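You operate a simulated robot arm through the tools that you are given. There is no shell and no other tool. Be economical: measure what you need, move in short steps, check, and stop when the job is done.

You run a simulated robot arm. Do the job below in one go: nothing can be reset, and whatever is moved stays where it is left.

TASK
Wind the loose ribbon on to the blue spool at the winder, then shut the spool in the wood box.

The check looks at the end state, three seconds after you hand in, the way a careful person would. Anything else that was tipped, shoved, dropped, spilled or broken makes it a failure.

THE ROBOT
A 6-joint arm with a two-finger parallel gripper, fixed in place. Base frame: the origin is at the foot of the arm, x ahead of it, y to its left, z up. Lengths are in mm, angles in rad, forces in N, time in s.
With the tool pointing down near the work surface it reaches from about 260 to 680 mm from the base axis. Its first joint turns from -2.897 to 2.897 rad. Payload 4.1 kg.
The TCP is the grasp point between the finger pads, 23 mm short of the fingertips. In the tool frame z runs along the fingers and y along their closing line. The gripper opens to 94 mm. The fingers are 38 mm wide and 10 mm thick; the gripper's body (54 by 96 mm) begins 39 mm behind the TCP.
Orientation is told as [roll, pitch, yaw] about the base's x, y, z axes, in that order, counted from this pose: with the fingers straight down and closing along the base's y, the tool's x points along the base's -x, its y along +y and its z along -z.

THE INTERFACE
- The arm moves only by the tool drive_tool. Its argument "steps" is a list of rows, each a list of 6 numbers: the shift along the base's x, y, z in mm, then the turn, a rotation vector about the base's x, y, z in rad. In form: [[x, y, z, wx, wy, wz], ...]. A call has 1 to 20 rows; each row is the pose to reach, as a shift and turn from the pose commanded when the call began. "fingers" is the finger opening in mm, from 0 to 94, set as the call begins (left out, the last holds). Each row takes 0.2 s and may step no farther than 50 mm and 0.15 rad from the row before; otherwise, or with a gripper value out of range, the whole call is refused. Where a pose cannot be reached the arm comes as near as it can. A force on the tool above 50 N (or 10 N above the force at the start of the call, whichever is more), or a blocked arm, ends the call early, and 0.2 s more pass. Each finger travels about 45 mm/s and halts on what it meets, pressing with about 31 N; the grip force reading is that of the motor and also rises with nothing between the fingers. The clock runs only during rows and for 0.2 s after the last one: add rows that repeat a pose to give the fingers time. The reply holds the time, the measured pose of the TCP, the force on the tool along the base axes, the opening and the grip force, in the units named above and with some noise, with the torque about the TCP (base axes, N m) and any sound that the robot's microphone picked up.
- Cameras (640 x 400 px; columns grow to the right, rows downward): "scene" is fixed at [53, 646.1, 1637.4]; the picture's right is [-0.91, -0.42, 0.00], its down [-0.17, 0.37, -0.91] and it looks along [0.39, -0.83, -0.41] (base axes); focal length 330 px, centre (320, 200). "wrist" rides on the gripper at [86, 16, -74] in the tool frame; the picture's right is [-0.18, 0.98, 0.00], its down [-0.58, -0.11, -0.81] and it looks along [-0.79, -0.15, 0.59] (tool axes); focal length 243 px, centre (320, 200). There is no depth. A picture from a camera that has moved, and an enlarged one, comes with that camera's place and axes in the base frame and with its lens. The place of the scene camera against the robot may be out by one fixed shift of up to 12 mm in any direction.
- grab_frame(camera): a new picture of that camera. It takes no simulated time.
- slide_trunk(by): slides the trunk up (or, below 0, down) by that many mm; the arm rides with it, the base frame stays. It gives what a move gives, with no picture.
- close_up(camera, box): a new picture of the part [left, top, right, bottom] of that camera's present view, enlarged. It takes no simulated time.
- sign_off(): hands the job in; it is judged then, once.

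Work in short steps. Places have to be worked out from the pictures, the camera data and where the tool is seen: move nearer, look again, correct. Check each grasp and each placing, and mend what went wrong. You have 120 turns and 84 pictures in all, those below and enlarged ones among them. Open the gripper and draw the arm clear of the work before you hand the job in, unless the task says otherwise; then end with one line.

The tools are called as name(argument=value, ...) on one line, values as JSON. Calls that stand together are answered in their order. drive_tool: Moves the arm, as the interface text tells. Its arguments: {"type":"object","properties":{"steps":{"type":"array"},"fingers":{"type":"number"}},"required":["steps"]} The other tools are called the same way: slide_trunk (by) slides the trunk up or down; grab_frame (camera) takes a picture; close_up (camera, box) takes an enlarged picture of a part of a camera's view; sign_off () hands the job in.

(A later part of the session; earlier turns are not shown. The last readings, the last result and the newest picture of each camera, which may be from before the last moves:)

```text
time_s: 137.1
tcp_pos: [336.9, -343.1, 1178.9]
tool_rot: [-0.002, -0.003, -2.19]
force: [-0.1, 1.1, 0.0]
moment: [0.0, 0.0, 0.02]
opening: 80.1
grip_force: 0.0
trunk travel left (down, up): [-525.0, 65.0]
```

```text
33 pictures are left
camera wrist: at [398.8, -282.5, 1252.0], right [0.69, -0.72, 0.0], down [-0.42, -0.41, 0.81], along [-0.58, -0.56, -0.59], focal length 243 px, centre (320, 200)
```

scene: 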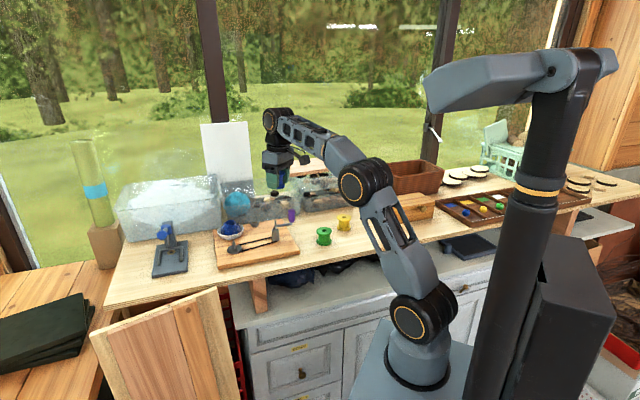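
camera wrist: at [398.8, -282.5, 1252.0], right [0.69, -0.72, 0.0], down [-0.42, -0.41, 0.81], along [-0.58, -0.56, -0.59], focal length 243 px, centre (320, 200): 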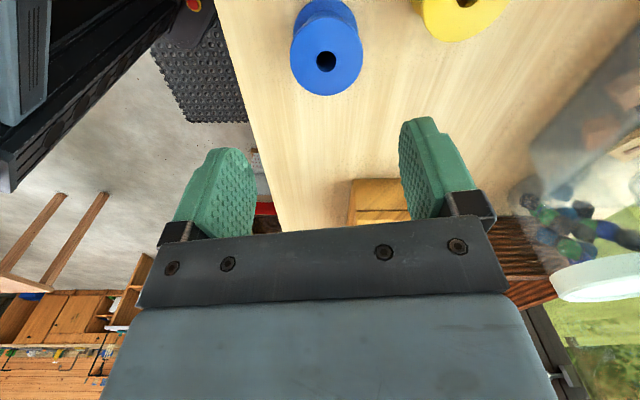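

The yaw works, and comparing both viewing directions puts the spool at about (340,-345.5); single views err about 4 mm along the viewing direction. Now I lean the tool 0.6 rad toward (-,-) about its closing axis above the spool.

drive_tool(steps=[[0, 0, 0, 0.098, -0.069, 0], [1, 0, 0, 0.196, -0.138, 0], [2, -1, 0, 0.294, -0.208, 0], [3, -2, 0, 0.392, -0.277, 0], [3, -2, 0, 0.49, -0.346, 0], [3, -2, -40, 0.49, -0.346, 0], [3, -2, -60, 0.49, -0.346, 0], [3, -2, -60, 0.49, -0.346, 0], [3, -2, -60, 0.49, -0.346, 0]])

grab_frame(camera="wrist")

close_up(camera="scene", box=[300, 150, 440, 260])

```text
time_s: 139.1
tcp_pos: [339.7, -343.2, 1119.4]
tool_rot: [-0.003, 0.6, -2.188]
force: [0.1, 0.1, -0.5]
moment: [-0.01, 0.02, 0.0]
opening: 80.2
grip_force: 0.1
trunk travel left (down, up): [-525.0, 65.0]
```

```text
32 pictures are left
camera wrist: at [369.0, -330.3, 1228.8], right [0.71, -0.69, -0.11], down [-0.63, -0.7, 0.34], along [-0.31, -0.18, -0.93], focal length 243 px, centre (320, 200)
```

wrist: 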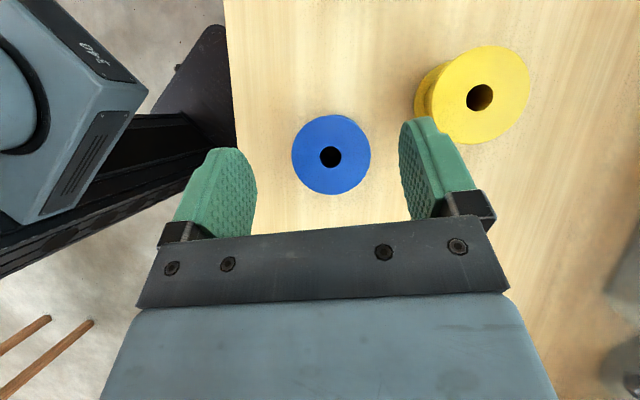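

```text
3.64 times, centred on (370, 205) of scene
camera zoom: at [53.0, 646.1, 1637.4], right [-0.91, -0.42, 0.0], down [-0.17, 0.37, -0.91], along [0.39, -0.83, -0.41], focal length 1198 px, centre (138, 182)
```

zoom: 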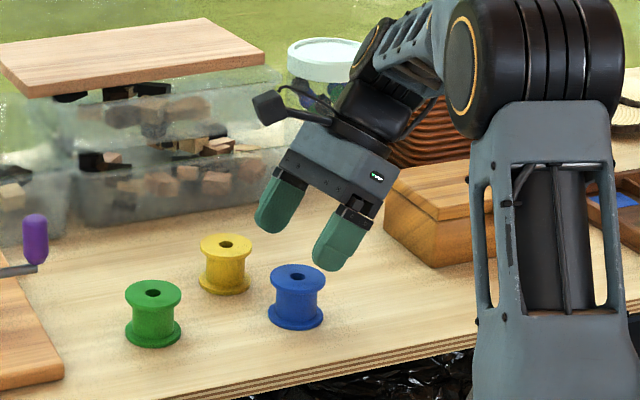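

This leaning pose gives a nearly vertical camera view: the spool is at (341,-344). I descend and grasp.

drive_tool(steps=[[1, -1, -20, 0, 0, 0], [1, -1, -40, 0, 0, 0], [1, -1, -55, 0, 0, 0], [1, -1, -63, 0, 0, 0], [1, -1, -66, 0, 0, 0], [1, -1, -66, 0, 0, 0]])

drive_tool(steps=[[0, 0, 0, 0, 0, 0], [0, 0, 0, 0, 0, 0], [0, 0, 0, 0, 0, 0], [0, 0, 0, 0, 0, 0], [0, 0, 0, 0, 0, 0]], fingers=10)

drive_tool(steps=[[0, 0, 8, 0, 0, 0], [0, 0, 25, 0, 0, 0], [0, 0, 50, 0, 0, 0], [0, 0, 75, 0, 0, 0], [0, 0, 95, 0, 0, 0], [0, 0, 95, 0, 0, 0]])

grab_frame(camera="wrist")

```text
time_s: 140.5
tcp_pos: [341.1, -345.6, 1053.6]
tool_rot: [-0.004, 0.599, -2.187]
force: [-0.8, 0.0, 0.2]
moment: [0.01, 0.03, -0.02]
opening: 79.8
grip_force: 0.1
trunk travel left (down, up): [-525.0, 65.0]
```

```text
time_s: 141.7
tcp_pos: [340.8, -345.4, 1053.2]
tool_rot: [-0.003, 0.597, -2.188]
force: [-0.2, 0.3, -0.4]
moment: [-0.01, 0.02, -0.07]
opening: 44.8
grip_force: 31.0
trunk travel left (down, up): [-525.0, 65.0]
```

```text
time_s: 143.1
tcp_pos: [342.5, -346.0, 1146.8]
tool_rot: [-0.003, 0.598, -2.189]
force: [0.2, 0.3, 0.2]
moment: [-0.01, 0.02, -0.03]
opening: 44.5
grip_force: 31.7
trunk travel left (down, up): [-525.0, 65.0]
```

```text
30 pictures are left
camera wrist: at [370.3, -331.3, 1256.2], right [0.71, -0.69, -0.11], down [-0.63, -0.7, 0.34], along [-0.31, -0.18, -0.93], focal length 243 px, centre (320, 200)
```

wrist: 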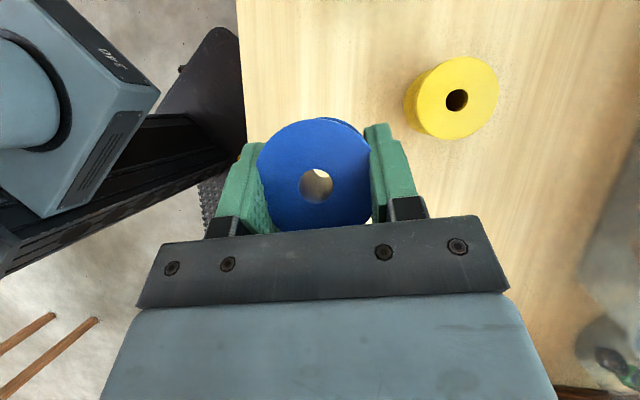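

I can see through the spool's hole, which is ideal for aligning with the peg. I rise to z=1200, above the crank handle, and carry it slowly towards the peg.

drive_tool(steps=[[0, 0, 25, 0, 0, 0], [5, 4, 53, 0, 0, 0], [19, 16, 53, 0, 0, 0], [38, 32, 53, 0, 0, 0], [57, 48, 53, 0, 0, 0], [76, 65, 53, 0, 0, 0], [95, 81, 53, 0, 0, 0], [114, 97, 53, 0, 0, 0], [133, 113, 53, 0, 0, 0], [152, 129, 53, 0, 0, 0], [171, 145, 53, 0, 0, 0], [190, 161, 53, 0, 0, 0], [209, 177, 53, 0, 0, 0], [228, 193, 53, 0, 0, 0], [247, 209, 53, 0, 0, 0], [266, 226, 53, 0, 0, 0], [280, 238, 53, 0, 0, 0], [280, 238, 53, 0, 0, 0], [280, 238, 53, 0, 0, 0]])

```text
time_s: 147.1
tcp_pos: [626.4, -103.3, 1201.0]
tool_rot: [-0.001, 0.597, -2.192]
force: [-0.9, -0.4, 0.5]
moment: [0.01, -0.06, 0.0]
opening: 44.7
grip_force: 31.1
trunk travel left (down, up): [-525.0, 65.0]
```

No kick this time, so the idea is right. I continue to above the peg and look.

drive_tool(steps=[[14, 11, 0, 0, 0, 0], [28, 23, 0, 0, 0, 0], [42, 34, 0, 0, 0, 0], [54, 44, 0, 0, 0, 0], [56, 45, -20, 0, 0, 0], [56, 45, -40, 0, 0, 0], [56, 45, -60, 0, 0, 0], [56, 45, -60, 0, 0, 0]])

grab_frame(camera="wrist")

```text
time_s: 148.4
tcp_pos: [647.4, -109.3, 1185.7]
tool_rot: [0.009, 0.649, -2.193]
force: [-0.4, -0.4, -0.2]
moment: [0.02, 0.01, 0.01]
opening: 44.5
grip_force: 30.6
trunk travel left (down, up): [-525.0, 65.0]
stopped in row 6: the arm was blocked; the commanded pose is now the measured one
```

```text
29 pictures are left
camera wrist: at [671.7, -99.5, 1296.0], right [0.71, -0.7, -0.1], down [-0.65, -0.7, 0.29], along [-0.28, -0.14, -0.95], focal length 243 px, centre (320, 200)
```

wrist: 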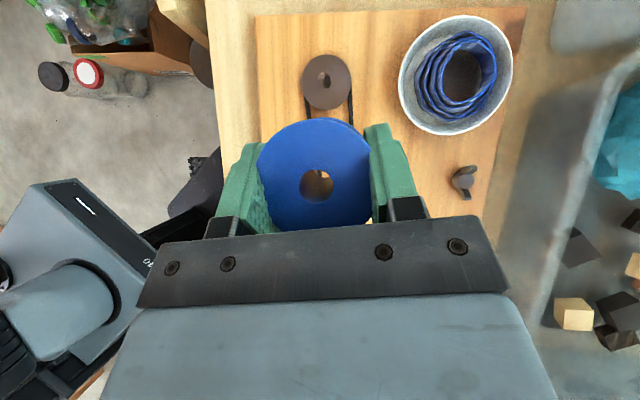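

Nearly there. The hole view already shows the disc and bowl clearly. After a kick there seemed to be some slack for a while, so I continue gently from here and restore the lean.

drive_tool(steps=[[0, 0, 0, 0, 0, 0], [4, 6, -4, -0.01, 0.007, 0], [8, 12, -8, -0.02, 0.014, 0], [12, 18, -12, -0.03, 0.02, 0], [16, 24, -16, -0.041, 0.029, 0], [20, 30, -20, -0.041, 0.029, 0], [24, 36, -25, -0.041, 0.029, 0], [28, 42, -30, -0.041, 0.029, 0], [32, 47, -35, -0.041, 0.029, 0], [35, 50, -40, -0.041, 0.029, 0], [35, 50, -40, -0.041, 0.029, 0]])

grab_frame(camera="wrist")

```text
time_s: 150.8
tcp_pos: [689.0, -50.2, 1143.1]
tool_rot: [0.005, 0.592, -2.192]
force: [-0.1, 0.6, -0.1]
moment: [0.01, 0.02, -0.01]
opening: 44.3
grip_force: 31.7
trunk travel left (down, up): [-525.0, 65.0]
```

```text
28 pictures are left
camera wrist: at [717.4, -35.0, 1251.1], right [0.71, -0.7, -0.1], down [-0.63, -0.69, 0.34], along [-0.31, -0.18, -0.93], focal length 243 px, centre (320, 200)
```

wrist: 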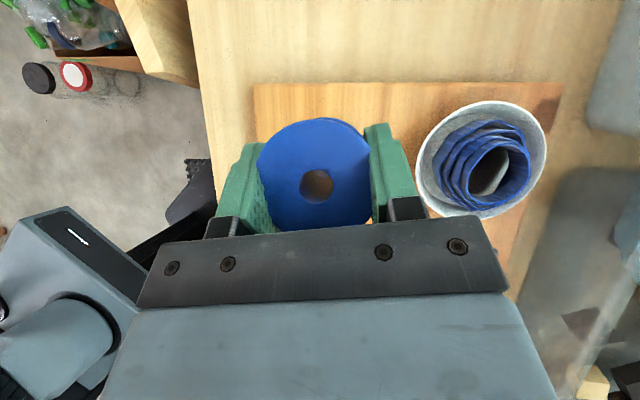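

I'm above the peg at (689,-50) and stable. From two views I judge the peg at about (685.5,-57) and the hole at about (689.7,-47.4), so I shift (-4,-9.5), lower to z=1122 and look through the hole.

drive_tool(steps=[[-2, -5, -5, 0, 0.008, 0], [-4, -9.5, -10, 0, 0.008, 0], [-4, -9.5, -16, 0, 0.008, 0], [-4, -9.5, -21, 0, 0.008, 0], [-4, -9.5, -21, 0, 0.008, 0]])

close_up(camera="wrist", box=[240, 100, 400, 240])

close_up(camera="scene", box=[200, 190, 296, 260])

```text
time_s: 152.0
tcp_pos: [684.6, -61.6, 1120.9]
tool_rot: [-0.004, 0.586, -2.197]
force: [-0.6, -0.7, -0.4]
moment: [0.02, 0.0, -0.04]
opening: 44.8
grip_force: 30.9
trunk travel left (down, up): [-525.0, 65.0]
```

```text
2.86 times, centred on (320, 170) of wrist
camera zoom: at [713.9, -46.1, 1228.7], right [0.71, -0.7, -0.1], down [-0.63, -0.69, 0.35], along [-0.32, -0.18, -0.93], focal length 693 px, centre (320, 286)
```

zoom: 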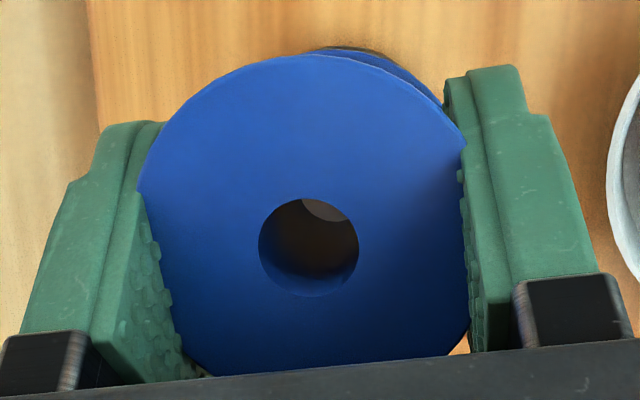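

```text
5.71 times, centred on (248, 225) of scene
camera zoom: at [53.0, 646.1, 1637.4], right [-0.91, -0.42, 0.0], down [-0.17, 0.37, -0.91], along [0.39, -0.83, -0.41], focal length 1883 px, centre (731, 57)
```

zoom: 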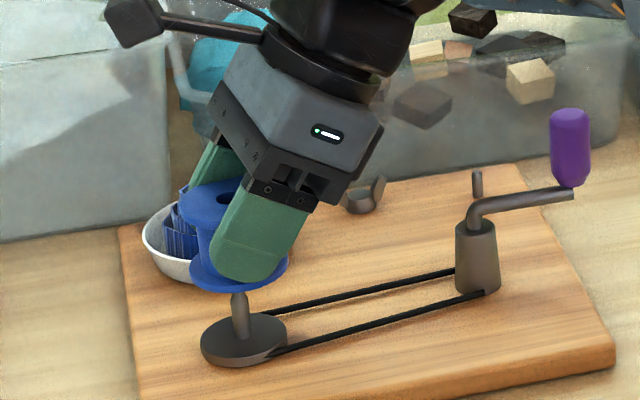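

The scene view shows the spool centred over the peg sideways, and through the hole I see the disc's edge where expected. I lower gently, watching the force.

drive_tool(steps=[[-0.5, 0.5, -5, 0, 0.006, 0], [-0.5, 0.5, -10, 0, 0.012, 0], [-0.5, 0.5, -15, 0, 0.012, 0], [-0.5, 0.5, -20, 0, 0.012, 0]])

close_up(camera="scene", box=[200, 190, 296, 260])

close_up(camera="wrist", box=[280, 150, 360, 220])

```text
time_s: 153.0
tcp_pos: [684.5, -61.1, 1102.2]
tool_rot: [-0.015, 0.58, -2.204]
force: [0.8, 0.1, 1.6]
moment: [0.01, -0.01, 0.02]
opening: 44.5
grip_force: 30.9
trunk travel left (down, up): [-525.0, 65.0]
```

```text
5.71 times, centred on (248, 225) of scene
camera zoom: at [53.0, 646.1, 1637.4], right [-0.91, -0.42, 0.0], down [-0.17, 0.37, -0.91], along [0.39, -0.83, -0.41], focal length 1883 px, centre (731, 57)
```

zoom: 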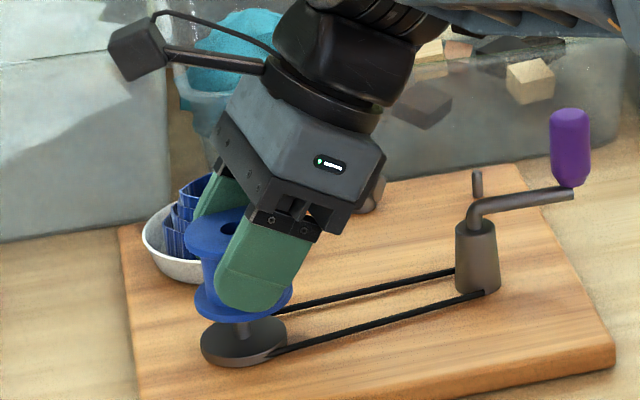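

```text
5.71 times, centred on (320, 185) of wrist
camera zoom: at [714.3, -45.5, 1209.9], right [0.71, -0.7, -0.11], down [-0.63, -0.69, 0.36], along [-0.33, -0.18, -0.93], focal length 1386 px, centre (320, 286)
```

zoom: 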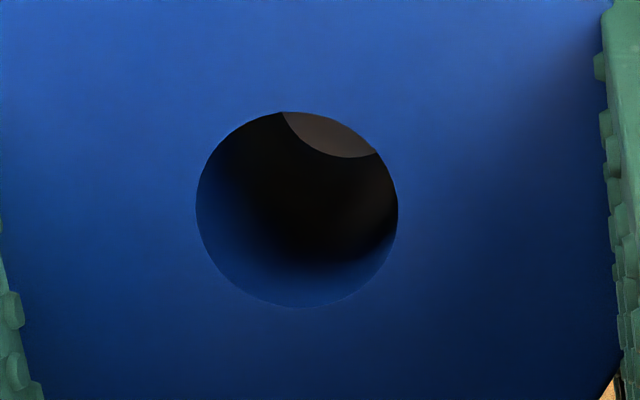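

The peg tip is already inside the hole and centred to within 1 mm, with no force. I lower on to the disc in small steps and correct the small lean drift.

drive_tool(steps=[[0, 0, -5, 0.005, -0.003, 0.003], [0, 0, -10, 0.01, -0.007, 0.006], [0, 0, -15, 0.015, -0.01, 0.01], [0, 0, -19, 0.015, -0.01, 0.01], [0, 0, -22, 0.015, -0.01, 0.01], [0, 0, -22, 0.015, -0.01, 0.01]])

close_up(camera="scene", box=[200, 190, 296, 260])

```text
time_s: 154.4
tcp_pos: [683.5, -59.2, 1078.5]
tool_rot: [-0.016, 0.596, -2.195]
force: [-0.8, -0.6, 0.3]
moment: [-0.01, 0.01, -0.01]
opening: 44.6
grip_force: 31.1
trunk travel left (down, up): [-525.0, 65.0]
```

```text
5.71 times, centred on (248, 225) of scene
camera zoom: at [53.0, 646.1, 1637.4], right [-0.91, -0.42, 0.0], down [-0.17, 0.37, -0.91], along [0.39, -0.83, -0.41], focal length 1883 px, centre (731, 57)
```

zoom: 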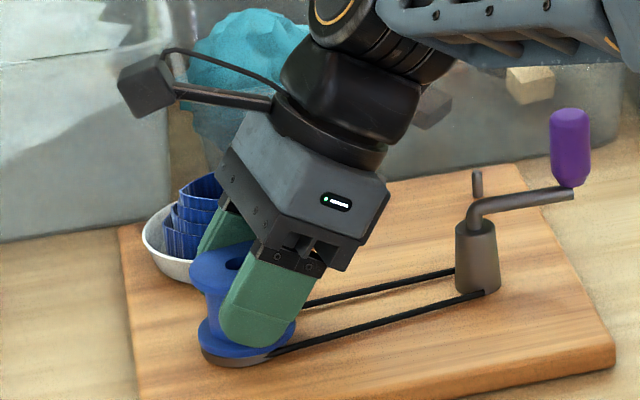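

Almost seated. I lower 3 mm more, then open the fingers and withdraw along the tool's lean.

drive_tool(steps=[[0, 0, -1, 0, 0, 0], [0, 0, -2, 0, 0, 0], [0, 0, -3, 0, 0, 0]])

drive_tool(steps=[[0, 0, 0, 0, 0, 0], [0, 0, 0, 0, 0, 0], [0, 0, 0, 0, 0, 0]], fingers=70)

close_up(camera="scene", box=[200, 190, 296, 260])

```text
time_s: 155.2
tcp_pos: [682.3, -60.2, 1078.0]
tool_rot: [-0.012, 0.598, -2.194]
force: [-1.3, -1.6, 9.1]
moment: [-0.07, -0.19, -0.02]
opening: 44.3
grip_force: 30.9
trunk travel left (down, up): [-525.0, 65.0]
```

```text
time_s: 156.0
tcp_pos: [683.3, -59.5, 1077.6]
tool_rot: [-0.016, 0.597, -2.193]
force: [-0.8, -0.3, -0.1]
moment: [0.02, 0.0, -0.04]
opening: 70.0
grip_force: 0.0
trunk travel left (down, up): [-525.0, 65.0]
```

```text
5.71 times, centred on (248, 225) of scene
camera zoom: at [53.0, 646.1, 1637.4], right [-0.91, -0.42, 0.0], down [-0.17, 0.37, -0.91], along [0.39, -0.83, -0.41], focal length 1883 px, centre (731, 57)
```

zoom: 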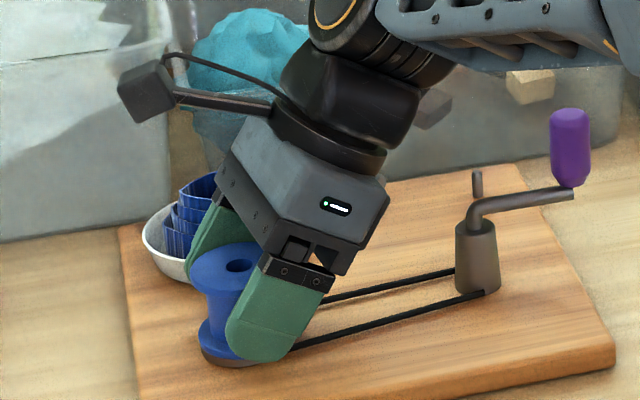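

The spool is seated: 9 N on contact, and it stands by itself on the disc. I rise and move above the crank handle, keeping the same lean.

drive_tool(steps=[[0, 0, 15, 0, 0, 0], [0, 0, 40, 0, 0, 0], [0, 0, 70, 0, 0, 0], [0, 0, 100, 0, 0, 0], [-8, -10, 125, 0, 0, 0], [-24, -28, 130, 0, 0, 0], [-40, -47, 130, 0, 0, 0], [-56, -66, 130, 0, 0, 0], [-72, -85, 130, 0, 0, 0], [-88, -104, 130, 0, 0, 0], [-104, -123, 130, 0, 0, 0], [-118, -138, 130, 0, 0, 0], [-118, -138, 130, 0, 0, 0]])

grab_frame(camera="wrist")

```text
time_s: 157.2
tcp_pos: [645.0, -117.8, 1202.1]
tool_rot: [-0.01, 0.651, -2.197]
force: [0.2, -0.4, -0.2]
moment: [0.02, 0.0, 0.03]
opening: 70.1
grip_force: 0.0
trunk travel left (down, up): [-525.0, 65.0]
stopped in row 5: the arm was blocked; the commanded pose is now the measured one
```

```text
21 pictures are left
camera wrist: at [670.2, -108.6, 1314.0], right [0.71, -0.69, -0.12], down [-0.64, -0.71, 0.29], along [-0.28, -0.13, -0.95], focal length 243 px, centre (320, 200)
```

wrist: 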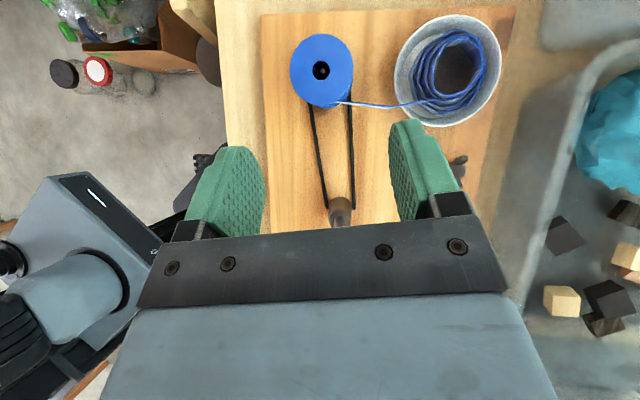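

The ribbon end is now linked from the bowl to the spool, which is what winding needs. There was one small kick high up, harmless. I continue to above the handle.

drive_tool(steps=[[0, 0, 0, 0, 0, 0], [-12, -14, 5, -0.01, 0.007, 0], [-26, -30, 8, -0.02, 0.014, 0], [-42, -48, 8, -0.041, 0.029, 0], [-58, -65, 8, -0.041, 0.029, 0], [-72, -80, 8, -0.041, 0.029, 0], [-86, -94, 8, -0.041, 0.029, 0], [-86, -94, 8, -0.041, 0.029, 0], [-86, -94, 8, -0.041, 0.029, 0]])

grab_frame(camera="wrist")

```text
time_s: 159.2
tcp_pos: [562.7, -202.4, 1208.0]
tool_rot: [-0.011, 0.593, -2.193]
force: [-0.1, -0.1, 1.1]
moment: [-0.04, 0.01, 0.01]
opening: 70.0
grip_force: 0.2
trunk travel left (down, up): [-525.0, 65.0]
```

```text
20 pictures are left
camera wrist: at [591.6, -188.5, 1317.3], right [0.71, -0.69, -0.11], down [-0.63, -0.7, 0.34], along [-0.32, -0.18, -0.93], focal length 243 px, centre (320, 200)
```

wrist: 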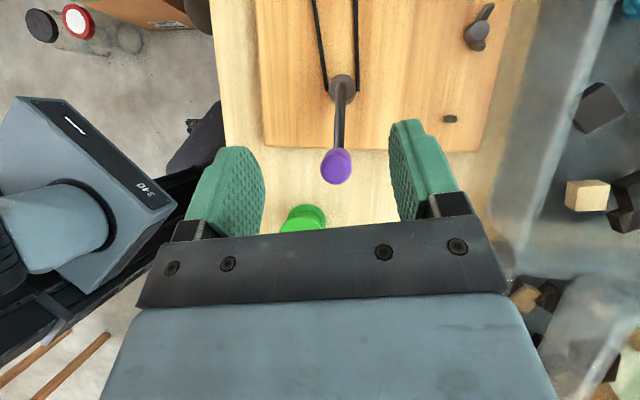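

The handle is at (561,-210) and the pivot at (598.5,-171), so the radius is about 54. I descend around the handle and close on it.

drive_tool(steps=[[-1.5, -7.5, -10, 0, 0, 0], [-1.5, -7.5, -30, 0, 0, 0], [-1.5, -7.5, -50, 0, 0, 0], [-1.5, -7.5, -66, 0, 0, 0], [-1.5, -7.5, -73, 0, 0, 0], [-1.5, -7.5, -73, 0, 0, 0]])

drive_tool(steps=[[0, 0, 0, 0, 0, 0], [0, 0, 0, 0, 0, 0], [0, 0, 0, 0, 0, 0], [0, 0, 0, 0, 0, 0], [0, 0, 0, 0, 0, 0]], fingers=5)

close_up(camera="scene", box=[220, 180, 316, 250])

```text
time_s: 160.6
tcp_pos: [561.8, -208.4, 1134.7]
tool_rot: [-0.011, 0.593, -2.193]
force: [0.8, -0.3, -0.8]
moment: [0.03, -0.01, 0.04]
opening: 70.0
grip_force: 0.1
trunk travel left (down, up): [-525.0, 65.0]
```

```text
time_s: 161.8
tcp_pos: [562.3, -207.4, 1134.7]
tool_rot: [-0.011, 0.591, -2.194]
force: [-0.9, 0.6, -1.6]
moment: [-0.21, -0.37, -0.01]
opening: 22.9
grip_force: 44.5
trunk travel left (down, up): [-525.0, 65.0]
```

```text
5.71 times, centred on (268, 215) of scene
camera zoom: at [53.0, 646.1, 1637.4], right [-0.91, -0.42, 0.0], down [-0.17, 0.37, -0.91], along [0.39, -0.83, -0.41], focal length 1883 px, centre (617, 114)
```

zoom: 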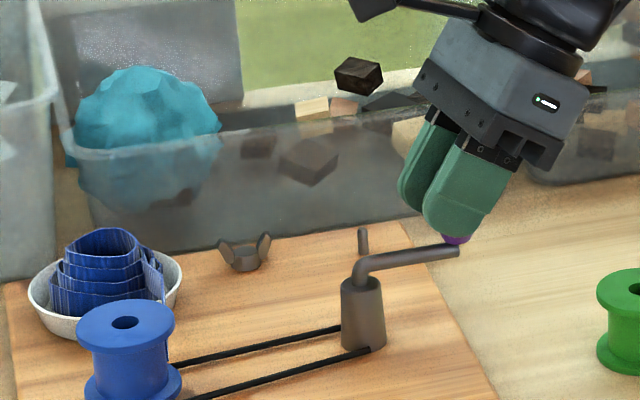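

The handle is gripped at 22.9 mm. The ribbon meets the spool on its (-,-) side, so winding on needs clockwise rotation seen from above. I crank a first half turn clockwise.

drive_tool(steps=[[-8.8, 11, 0, 0, 0, 0], [-14.4, 24, 0, 0, 0, 0], [-16.5, 37.9, 0, 0, 0, 0], [-14.9, 51.9, 0, 0, 0, 0], [-9.7, 65, 0, 0, 0, 0], [-1.3, 76.4, 0, 0, 0, 0], [9.7, 85.1, 0, 0, 0, 0], [22.6, 90.8, 0, 0, 0, 0], [36.6, 92.8, 0, 0, 0, 0], [50.6, 91.2, 0, 0, 0, 0], [63.7, 86.1, 0, 0, 0, 0], [75, 77.7, 0, 0, 0, 0]])

close_up(camera="scene", box=[200, 180, 296, 250])

```text
time_s: 162.2
tcp_pos: [541.3, -234.1, 1133.9]
tool_rot: [0.025, 0.635, -2.183]
force: [55.3, 4.4, 2.2]
moment: [0.13, -0.25, -1.0]
opening: 22.9
grip_force: 45.9
trunk travel left (down, up): [-525.0, 65.0]
stopped in row 2: the force on the tool passed its limit (the readings are from after the stop); the commanded pose is now the measured one
```

```text
5.71 times, centred on (248, 215) of scene
camera zoom: at [53.0, 646.1, 1637.4], right [-0.91, -0.42, 0.0], down [-0.17, 0.37, -0.91], along [0.39, -0.83, -0.41], focal length 1883 px, centre (731, 114)
```

zoom: 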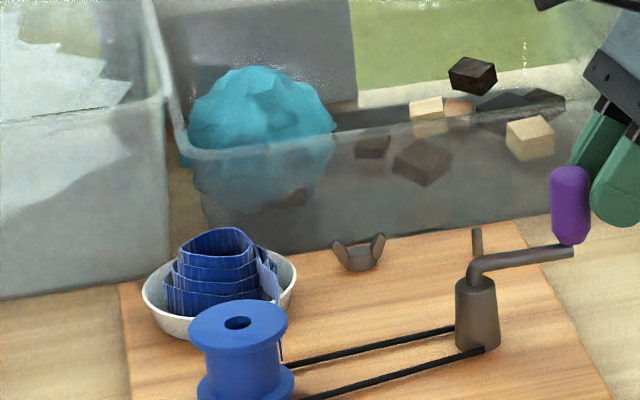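

The crank resisted clockwise with 55 N and the grip shifted off, so it seems to turn only the other way. I open, rise, re-centre over the handle and look.

drive_tool(steps=[[0, 0, 0, 0, 0, 0], [0, 0, 0, 0, 0, 0], [0, 0, 0, 0, 0, 0], [0, 0, 25, 0, 0, 0], [0, 0, 50, 0, 0, 0], [5, 6, 75, -0.02, 0.014, 0], [12, 14, 75, -0.035, 0.024, 0], [20, 24, 75, -0.035, 0.024, 0], [20, 24, 75, -0.035, 0.024, 0], [20, 24, 75, -0.035, 0.024, 0]], fingers=70)

grab_frame(camera="wrist")

```text
time_s: 164.4
tcp_pos: [549.2, -210.0, 1209.7]
tool_rot: [0.018, 0.589, -2.186]
force: [-0.4, 0.2, 0.7]
moment: [-0.02, 0.0, -0.04]
opening: 70.1
grip_force: 0.1
trunk travel left (down, up): [-525.0, 65.0]
```

```text
17 pictures are left
camera wrist: at [578.6, -194.9, 1318.4], right [0.71, -0.7, -0.09], down [-0.64, -0.69, 0.34], along [-0.3, -0.19, -0.93], focal length 243 px, centre (320, 200)
```

wrist: 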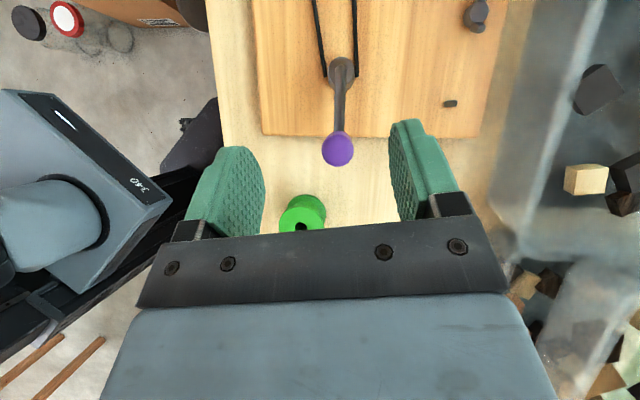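

The handle is unmoved at (561,-209.5). I grip it again, well centred, and try counter-clockwise for a quarter turn.

drive_tool(steps=[[6, 0, 0, -0.01, 0, 0], [11.5, 0.5, -15, -0.015, 0, 0], [11.5, 0.5, -40, -0.015, 0, 0], [11.5, 0.5, -62, -0.015, 0, 0], [11.5, 0.5, -74, -0.015, 0, 0], [11.5, 0.5, -74, -0.015, 0, 0]])

drive_tool(steps=[[0, 0, 0, 0, 0, 0], [0, 0, 0, 0, 0, 0], [0, 0, 0, 0, 0, 0], [0, 0, 0, 0, 0, 0], [0, 0, 0, 0, 0, 0]], fingers=5)

drive_tool(steps=[[5, -4.5, 0, 0, 0, 0], [11.3, -8.4, 0, 0, 0, 0], [18, -11.5, 0, 0, 0, 0], [24.5, -13.6, 0, 0, 0, 0], [31.5, -14.8, 0, 0, 0, 0], [38.5, -15.1, 0, 0, 0, 0], [45.5, -14.6, 0, 0, 0, 0], [52.4, -13.1, 0, 0, 0, 0]])

```text
time_s: 165.8
tcp_pos: [560.8, -213.3, 1134.8]
tool_rot: [0.029, 0.579, -2.182]
force: [-0.3, -0.1, 0.3]
moment: [0.0, -0.01, -0.03]
opening: 69.9
grip_force: 0.1
trunk travel left (down, up): [-525.0, 65.0]
```

```text
time_s: 167.0
tcp_pos: [559.2, -214.5, 1136.0]
tool_rot: [0.024, 0.582, -2.183]
force: [-0.3, -0.4, 2.0]
moment: [0.52, 1.34, 0.0]
opening: 23.1
grip_force: 44.9
trunk travel left (down, up): [-525.0, 65.0]
```

```text
time_s: 168.8
tcp_pos: [612.0, -229.4, 1135.9]
tool_rot: [0.028, 0.581, -2.184]
force: [-0.2, -3.2, 1.3]
moment: [0.11, 1.58, -0.01]
opening: 23.1
grip_force: 45.3
trunk travel left (down, up): [-525.0, 65.0]
```

Counter-clockwise goes freely with almost no force. I check that the handle moved along and what the ribbon does.

close_up(camera="scene", box=[200, 180, 296, 250])

```text
5.71 times, centred on (248, 215) of scene
camera zoom: at [53.0, 646.1, 1637.4], right [-0.91, -0.42, 0.0], down [-0.17, 0.37, -0.91], along [0.39, -0.83, -0.41], focal length 1883 px, centre (731, 114)
```

zoom: 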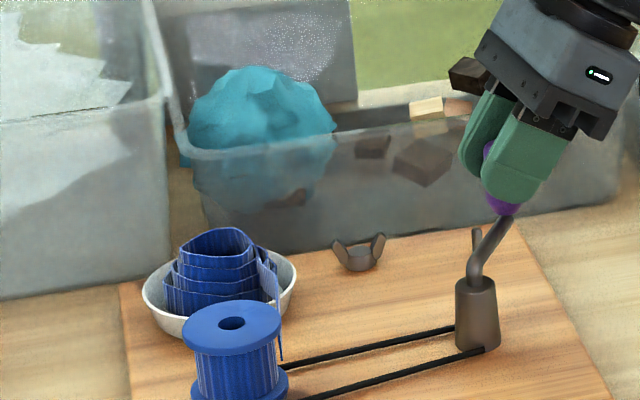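

It works: ribbon is appearing on the spool's core. I continue counter-clockwise for 300° in one call.

drive_tool(steps=[[12.9, 5.7, 0, 0, 0, 0], [24, 14.4, 0, 0, 0, 0], [32.3, 25.8, 0, 0, 0, 0], [37.5, 38.9, 0, 0, 0, 0], [39.1, 52.9, 0, 0, 0, 0], [37, 66.8, 0, 0, 0, 0], [31.4, 79.8, 0, 0, 0, 0], [22.6, 90.8, 0, 0, 0, 0], [11.3, 99.2, 0, 0, 0, 0], [-1.8, 104.3, 0, 0, 0, 0], [-15.8, 105.9, 0, 0, 0, 0], [-29.8, 103.9, 0, 0, 0, 0], [-42.7, 98.2, 0, 0, 0, 0], [-53.7, 89.5, 0, 0, 0, 0], [-62.1, 78.1, 0, 0, 0, 0], [-67.3, 65, 0, 0, 0, 0], [-68.9, 51, 0, 0, 0, 0], [-66.8, 37.1, 0, 0, 0, 0], [-61.2, 24.1, 0, 0, 0, 0], [-52.4, 13.1, 0, 0, 0, 0]])

```text
time_s: 169.9
tcp_pos: [648.0, -207.1, 1136.2]
tool_rot: [0.053, 0.602, -2.183]
force: [25.7, -19.4, 21.7]
moment: [0.78, 0.5, -0.04]
opening: 24.1
grip_force: 45.1
trunk travel left (down, up): [-525.0, 65.0]
stopped in row 5: the force on the tool passed its limit (the readings are from after the stop); the commanded pose is now the measured one
```

It stopped on force at about φ=0°. I check whether the handle is still in the grip.

close_up(camera="scene", box=[200, 180, 296, 250])

```text
5.71 times, centred on (248, 215) of scene
camera zoom: at [53.0, 646.1, 1637.4], right [-0.91, -0.42, 0.0], down [-0.17, 0.37, -0.91], along [0.39, -0.83, -0.41], focal length 1883 px, centre (731, 114)
```

zoom: 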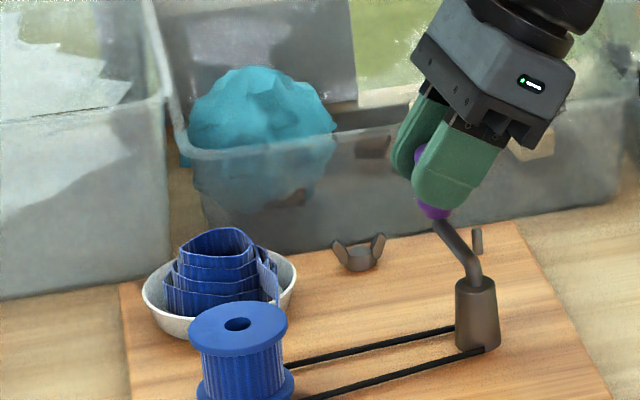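

The handle is still held at about φ=-31°; the crank seems to resist fast turning. I continue at a slower rate for half a turn.

drive_tool(steps=[[3.8, 7.6, 0, 0, 0, 0], [6.3, 15.7, 0, 0, 0, 0], [7.6, 24, 0, 0, 0, 0], [7.5, 32.5, 0, 0, 0, 0], [6.1, 40.9, 0, 0, 0, 0], [3.4, 48.9, 0, 0, 0, 0], [-0.5, 56.4, 0, 0, 0, 0], [-5.5, 63.2, 0, 0, 0, 0], [-11.6, 69.2, 0, 0, 0, 0], [-18.5, 74.1, 0, 0, 0, 0], [-26, 77.9, 0, 0, 0, 0], [-34.1, 80.4, 0, 0, 0, 0], [-42.5, 81.7, 0, 0, 0, 0], [-51, 81.6, 0, 0, 0, 0], [-59.3, 80.2, 0, 0, 0, 0], [-67.4, 77.5, 0, 0, 0, 0], [-74.9, 73.6, 0, 0, 0, 0], [-81.7, 68.6, 0, 0, 0, 0], [-87.6, 62.5, 0, 0, 0, 0], [-92.6, 55.6, 0, 0, 0, 0]])

close_up(camera="scene", box=[200, 180, 296, 250])

```text
time_s: 170.3
tcp_pos: [644.0, -211.3, 1135.0]
tool_rot: [0.073, 0.607, -2.175]
force: [14.0, -15.2, 30.9]
moment: [1.39, 0.68, -0.07]
opening: 24.4
grip_force: 44.7
trunk travel left (down, up): [-525.0, 65.0]
stopped in row 1: the force on the tool passed its limit (the readings are from after the stop); the commanded pose is now the measured one
```

```text
5.71 times, centred on (248, 215) of scene
camera zoom: at [53.0, 646.1, 1637.4], right [-0.91, -0.42, 0.0], down [-0.17, 0.37, -0.91], along [0.39, -0.83, -0.41], focal length 1883 px, centre (731, 114)
```

zoom: 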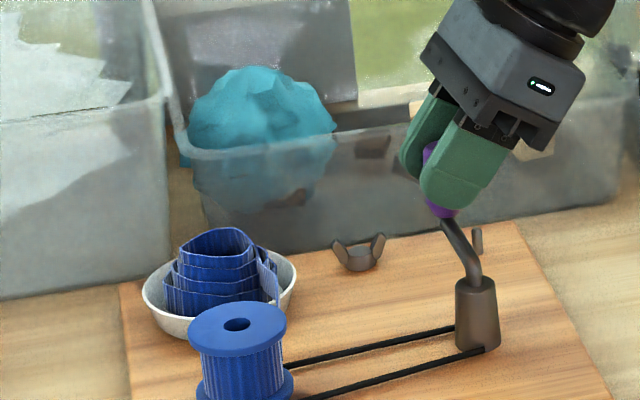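

It was blocked again with the tool tilting. I hold briefly to let it settle and read the force.

drive_tool(steps=[[0, 0, 0, 0, 0, 0], [0, 0, 0, 0, 0, 0], [0, 0, 0, 0, 0, 0]])

drive_tool(steps=[[2, 4, 0, 0, 0, 0], [3.5, 8, 0, 0, 0, 0], [5, 12, 0, 0, 0, 0], [6, 16, 0, 0, 0, 0], [7, 20, 0, 0, 0, 0], [7.5, 24, 0, 0, 0, 0], [7.6, 28, 0, 0, 0, 0], [7.5, 32, 0, 0, 0, 0]])

```text
time_s: 171.1
tcp_pos: [646.2, -208.0, 1133.0]
tool_rot: [0.07, 0.604, -2.172]
force: [26.8, -19.4, 37.1]
moment: [0.86, 0.98, -0.03]
opening: 24.5
grip_force: 45.2
trunk travel left (down, up): [-525.0, 65.0]
```

```text
time_s: 172.9
tcp_pos: [660.0, -170.0, 1128.7]
tool_rot: [0.069, 0.603, -2.174]
force: [40.4, 2.5, 23.3]
moment: [0.68, 1.47, -0.07]
opening: 24.8
grip_force: 44.6
trunk travel left (down, up): [-525.0, 65.0]
```

The force pattern shows the true radius is larger: fitting the points gives a centre near (601,-168) and a radius near 62. I continue from φ≈0 with the corrected circle, straightening the tool gradually.

drive_tool(steps=[[7, 8, 0, 0.003, 0.005, 0.004], [8.8, 15.6, 0, 0.007, 0.01, 0.008], [6.9, 25.1, 0, 0.012, 0.017, 0.014], [3.5, 34.2, 0, 0.017, 0.024, 0.02], [-1.3, 42.7, 0, 0.022, 0.032, 0.027], [-7.4, 50.3, 0, 0.027, 0.04, 0.033], [-14.5, 56.9, 0, 0.033, 0.048, 0.04], [-22.6, 62.2, 0, 0.033, 0.048, 0.04], [-31.5, 66.3, 0, 0.033, 0.048, 0.04], [-40.9, 68.9, 0, 0.033, 0.048, 0.04], [-50.5, 70, 0, 0.033, 0.048, 0.04], [-60.3, 69.5, 0, 0.033, 0.048, 0.04], [-69.8, 67.6, 0, 0.033, 0.048, 0.04], [-78.9, 64.2, 0, 0.033, 0.048, 0.04], [-87.4, 59.4, 0, 0.033, 0.048, 0.04], [-95, 53.3, 0, 0.033, 0.048, 0.04], [-101.6, 46.2, 0, 0.033, 0.048, 0.04], [-106.9, 38.1, 0, 0.033, 0.048, 0.04], [-111, 29.2, 0, 0.033, 0.048, 0.04], [-114.7, 10.2, 0, 0.033, 0.048, 0.04]])

close_up(camera="scene", box=[200, 180, 296, 250])

```text
time_s: 177.1
tcp_pos: [540.6, -157.3, 1129.0]
tool_rot: [-0.012, 0.595, -2.174]
force: [7.5, -1.2, 20.2]
moment: [0.15, -1.96, 0.01]
opening: 23.2
grip_force: 45.1
trunk travel left (down, up): [-525.0, 65.0]
```

```text
5.71 times, centred on (248, 215) of scene
camera zoom: at [53.0, 646.1, 1637.4], right [-0.91, -0.42, 0.0], down [-0.17, 0.37, -0.91], along [0.39, -0.83, -0.41], focal length 1883 px, centre (731, 114)
```

zoom: 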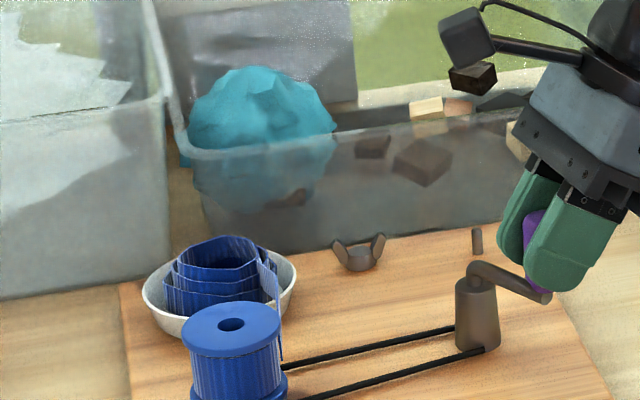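

Smooth now, and the coil in the bowl is shrinking while the spool fills. I do one full turn in two calls.

drive_tool(steps=[[0.5, -9.8, 1, 0, 0, 0], [2.4, -19.3, 2, 0, 0, 0], [5.8, -28.4, 3, 0, 0, 0], [10.6, -36.9, 3, 0, 0, 0], [16.7, -44.5, 3, 0, 0, 0], [23.8, -51.1, 3, 0, 0, 0], [31.9, -56.4, 3, 0, 0, 0], [40.8, -60.5, 3, 0, 0, 0], [50.2, -63.1, 3, 0, 0, 0], [59.8, -64.2, 3, 0, 0, 0], [69.6, -63.7, 3, 0, 0, 0], [79.1, -61.8, 3, 0, 0, 0], [88.2, -58.4, 3, 0, 0, 0], [96.7, -53.6, 3, 0, 0, 0], [104.3, -47.5, 3, 0, 0, 0], [110.9, -40.4, 3, 0, 0, 0], [116.2, -32.3, 3, 0, 0, 0], [120.3, -23.4, 3, 0, 0, 0], [122.9, -14, 3, 0, 0, 0], [124, -4.4, 3, 0, 0, 0]])

drive_tool(steps=[[-0.5, 9.8, 0, 0, 0, 0], [-2.4, 19.3, 0, 0, 0, 0], [-5.8, 28.4, 0, 0, 0, 0], [-10.6, 36.9, 0, 0, 0, 0], [-16.7, 44.5, 0, 0, 0, 0], [-23.8, 51.1, 0, 0, 0, 0], [-31.9, 56.4, 0, 0, 0, 0], [-40.8, 60.5, 0, 0, 0, 0], [-50.2, 63.1, 0, 0, 0, 0], [-59.8, 64.2, 0, 0, 0, 0], [-69.6, 63.7, 0, 0, 0, 0], [-79.1, 61.8, 0, 0, 0, 0], [-88.2, 58.4, 0, 0, 0, 0], [-96.7, 53.6, 0, 0, 0, 0], [-104.3, 47.5, 0, 0, 0, 0], [-110.9, 40.4, 0, 0, 0, 0], [-116.2, 32.3, 0, 0, 0, 0], [-120.3, 23.4, 0, 0, 0, 0], [-122.9, 14, 0, 0, 0, 0], [-124, 4.4, 0, 0, 0, 0]])

close_up(camera="scene", box=[200, 180, 296, 250])

```text
time_s: 181.3
tcp_pos: [659.5, -173.7, 1131.0]
tool_rot: [-0.017, 0.603, -2.181]
force: [-13.3, -0.3, -30.3]
moment: [-1.34, -0.6, 0.02]
opening: 23.3
grip_force: 45.2
trunk travel left (down, up): [-525.0, 65.0]
```

```text
time_s: 185.5
tcp_pos: [542.0, -154.9, 1131.7]
tool_rot: [-0.01, 0.596, -2.174]
force: [6.9, -1.9, 24.0]
moment: [0.49, -1.41, -0.03]
opening: 22.5
grip_force: 45.0
trunk travel left (down, up): [-525.0, 65.0]
```

```text
5.71 times, centred on (248, 215) of scene
camera zoom: at [53.0, 646.1, 1637.4], right [-0.91, -0.42, 0.0], down [-0.17, 0.37, -0.91], along [0.39, -0.83, -0.41], focal length 1883 px, centre (731, 114)
```

zoom: 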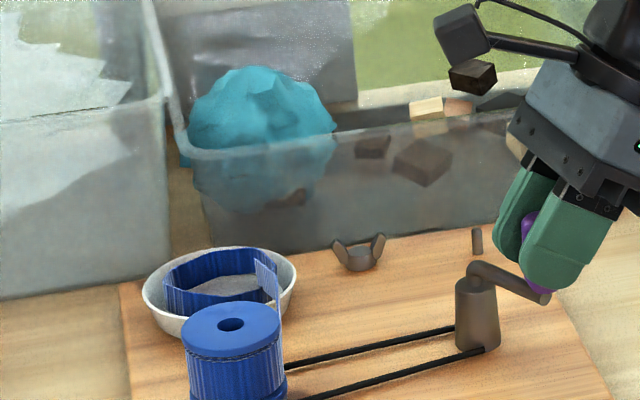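

One full turn removed more than half of the coil. I do another full turn.

drive_tool(steps=[[0.5, -9.8, 0, 0, 0, 0], [2.4, -19.3, 0, 0, 0, 0], [5.8, -28.4, 0, 0, 0, 0], [10.6, -36.9, 0, 0, 0, 0], [16.7, -44.5, 0, 0, 0, 0], [23.8, -51.1, 0, 0, 0, 0], [31.9, -56.4, 0, 0, 0, 0], [40.8, -60.5, 0, 0, 0, 0], [50.2, -63.1, 0, 0, 0, 0], [59.8, -64.2, 0, 0, 0, 0], [69.6, -63.7, 0, 0, 0, 0], [79.1, -61.8, 0, 0, 0, 0], [88.2, -58.4, 0, 0, 0, 0], [96.7, -53.6, 0, 0, 0, 0], [104.3, -47.5, 0, 0, 0, 0], [110.9, -40.4, 0, 0, 0, 0], [116.2, -32.3, 0, 0, 0, 0], [120.3, -23.4, 0, 0, 0, 0], [122.9, -14, 0, 0, 0, 0], [124, -4.4, 0, 0, 0, 0]])

drive_tool(steps=[[-0.5, 9.8, 0, 0, 0, 0], [-2.4, 19.3, 0, 0, 0, 0], [-5.8, 28.4, 0, 0, 0, 0], [-10.6, 36.9, 0, 0, 0, 0], [-16.7, 44.5, 0, 0, 0, 0], [-23.8, 51.1, 0, 0, 0, 0], [-31.9, 56.4, 0, 0, 0, 0], [-40.8, 60.5, 0, 0, 0, 0], [-50.2, 63.1, 0, 0, 0, 0], [-59.8, 64.2, 0, 0, 0, 0], [-69.6, 63.7, 0, 0, 0, 0], [-79.1, 61.8, 0, 0, 0, 0], [-88.2, 58.4, 0, 0, 0, 0], [-96.7, 53.6, 0, 0, 0, 0], [-104.3, 47.5, 0, 0, 0, 0], [-110.9, 40.4, 0, 0, 0, 0], [-116.2, 32.3, 0, 0, 0, 0], [-120.3, 23.4, 0, 0, 0, 0], [-122.9, 14, 0, 0, 0, 0], [-124, 4.4, 0, 0, 0, 0]])

close_up(camera="scene", box=[200, 180, 296, 250])

```text
time_s: 189.7
tcp_pos: [660.5, -166.3, 1131.7]
tool_rot: [-0.015, 0.599, -2.178]
force: [-15.6, -0.7, -11.9]
moment: [-1.02, -0.87, 0.0]
opening: 23.0
grip_force: 45.4
trunk travel left (down, up): [-525.0, 65.0]
```

```text
time_s: 193.7
tcp_pos: [529.5, -183.2, 1129.2]
tool_rot: [0.011, 0.646, -2.174]
force: [67.1, 3.3, -1.4]
moment: [0.69, 0.47, -0.61]
opening: 23.7
grip_force: 45.1
trunk travel left (down, up): [-525.0, 65.0]
stopped in row 20: the force on the tool passed its limit (the readings are from after the stop); the commanded pose is now the measured one
```

```text
5.71 times, centred on (248, 215) of scene
camera zoom: at [53.0, 646.1, 1637.4], right [-0.91, -0.42, 0.0], down [-0.17, 0.37, -0.91], along [0.39, -0.83, -0.41], focal length 1883 px, centre (731, 114)
```

zoom: 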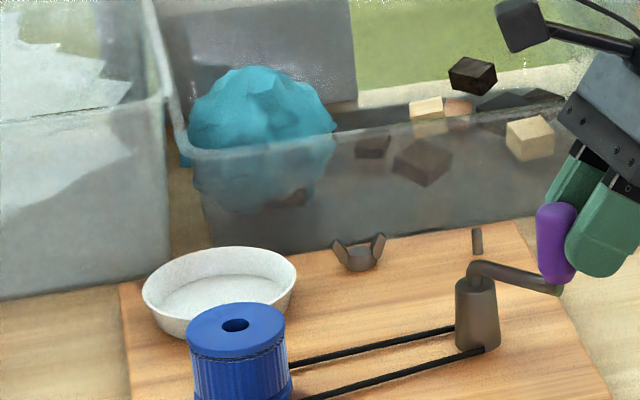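

All the ribbon is on the spool and the bowl is empty. I release the handle, rise, set the tool vertical, and travel to a viewing place in front of the wood box with the closing axis along its front.

drive_tool(steps=[[0, 0, 0, 0, 0, 0], [0, 0, 0, 0, 0, 0], [0, 0, 0, 0, 0, 0], [0, 0, 25, 0, 0, 0], [0, 0, 55, 0, 0, 0], [0, 0, 80, -0.1, 0.07, 0], [-5, -5, 85, -0.2, 0.14, 0], [-10, -10, 85, -0.3, 0.21, 0], [-15, -15, 85, -0.4, 0.28, 0], [-20, -20, 85, -0.5, 0.353, 0], [-25, -25, 85, -0.528, 0.373, 0], [-25, -25, 85, -0.528, 0.373, 0]], fingers=70)

drive_tool(steps=[[-17, -15, 0, 0, 0, 0.07], [-35, -30, 0, 0, 0, 0.14], [-52, -45, 0, 0, 0, 0.21], [-70, -60, 0, 0, 0, 0.28], [-87, -75, 0, 0, 0, 0.35], [-105, -90, 0, 0, 0, 0.42], [-122, -105, 0, 0, 0, 0.49], [-140, -120, 0, 0, 0, 0.56], [-157, -135, 0, 0, 0, 0.63], [-175, -150, 0, 0, 0, 0.7], [-192, -165, 0, 0, 0, 0.77], [-210, -180, 0, 0, 0, 0.84], [-227, -195, 0, 0, 0, 0.91], [-245, -210, 0, 0, 0, 0.98], [-262, -225, 0, 0, 0, 1.05], [-280, -240, 0, 0, 0, 1.12], [-297, -255, 0, 0, 0, 1.19], [-315, -270, 0, 0, 0, 1.26], [-332, -285, 0, 0, 0, 1.33], [-342, -295, 0, 0, 0, 1.405]])

grab_frame(camera="wrist")

```text
time_s: 196.3
tcp_pos: [491.1, -209.0, 1216.4]
tool_rot: [0.001, -0.009, -2.178]
force: [0.0, 0.3, 0.1]
moment: [-0.04, -0.04, 0.02]
opening: 70.2
grip_force: 0.0
trunk travel left (down, up): [-525.0, 65.0]
```

```text
time_s: 200.5
tcp_pos: [147.1, -508.7, 1217.0]
tool_rot: [-0.003, -0.002, -0.77]
force: [0.0, 0.1, 0.3]
moment: [-0.04, 0.01, 0.02]
opening: 70.0
grip_force: 0.0
trunk travel left (down, up): [-525.0, 65.0]
```

```text
10 pictures are left
camera wrist: at [94.5, -436.3, 1289.1], right [0.82, 0.58, 0.0], down [0.34, -0.48, 0.81], along [0.47, -0.66, -0.59], focal length 243 px, centre (320, 200)
```

wrist: 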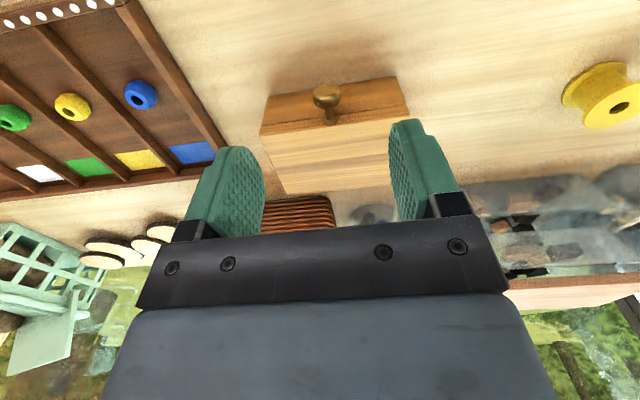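

The box's front face is clear: it runs from about (141,-596) to (236,-502), the top is at z≈1099, and the knob is near (176,-537). I take an enlarged view to see the lid seam and the knob.

close_up(camera="wrist", box=[240, 60, 430, 200])

close_up(camera="scene", box=[380, 165, 460, 235])

```text
2.86 times, centred on (335, 130) of wrist
camera zoom: at [94.5, -436.3, 1289.1], right [0.82, 0.58, 0.0], down [0.34, -0.48, 0.81], along [0.47, -0.66, -0.59], focal length 693 px, centre (277, 400)
```

zoom: 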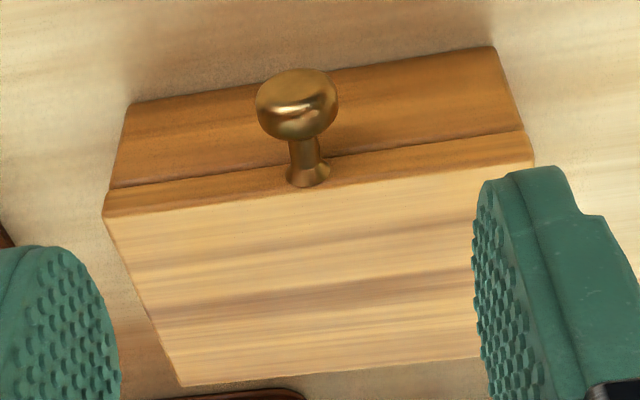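

```text
5.71 times, centred on (420, 200) of scene
camera zoom: at [53.0, 646.1, 1637.4], right [-0.91, -0.42, 0.0], down [-0.17, 0.37, -0.91], along [0.39, -0.83, -0.41], focal length 1883 px, centre (-251, 200)
```

zoom: 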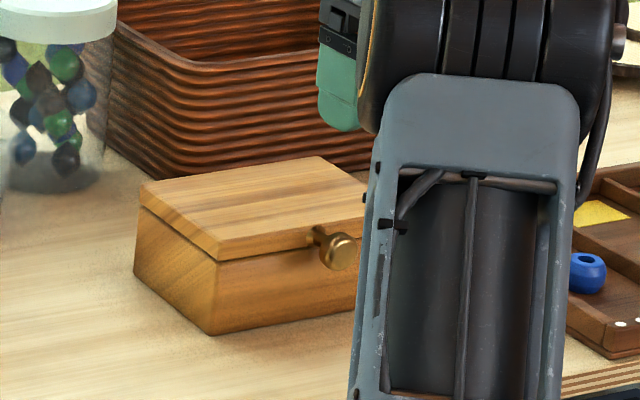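

The brass knob sits on the lid's front lip, with its head at about (170,-531,1090), and the hinge is about 95 mm behind the front. I raise the trunk for reach, go above the knob and check the alignment.

slide_trunk(by=60)

drive_tool(steps=[[8, -8, -35, 0, 0, -0.01], [16, -16, -70, 0, 0, -0.015], [23, -22.5, -105, 0, 0, -0.015], [23, -22.5, -127, 0, 0, -0.015], [23, -22.5, -127, 0, 0, -0.015]])

grab_frame(camera="wrist")

```text
time_s: 201.5
tcp_pos: [148.4, -508.7, 1276.0]
tool_rot: [-0.003, -0.005, -0.773]
force: [-0.7, -0.4, 0.1]
moment: [0.02, 0.0, 0.0]
opening: 70.3
grip_force: 0.2
trunk travel left (down, up): [-585.0, 5.0]
```

```text
time_s: 202.7
tcp_pos: [170.8, -529.3, 1148.3]
tool_rot: [-0.003, -0.002, -0.786]
force: [0.8, -0.8, -0.8]
moment: [0.04, 0.01, 0.02]
opening: 70.0
grip_force: 0.0
trunk travel left (down, up): [-585.0, 5.0]
```

```text
7 pictures are left
camera wrist: at [119.5, -456.9, 1220.2], right [0.83, 0.56, 0.0], down [0.33, -0.48, 0.81], along [0.46, -0.67, -0.59], focal length 243 px, centre (320, 200)
```

wrist: 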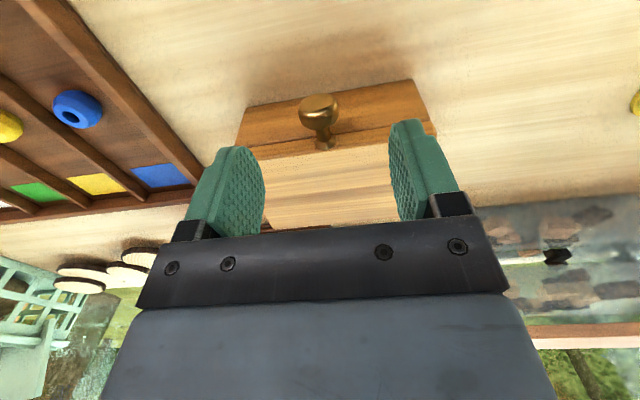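

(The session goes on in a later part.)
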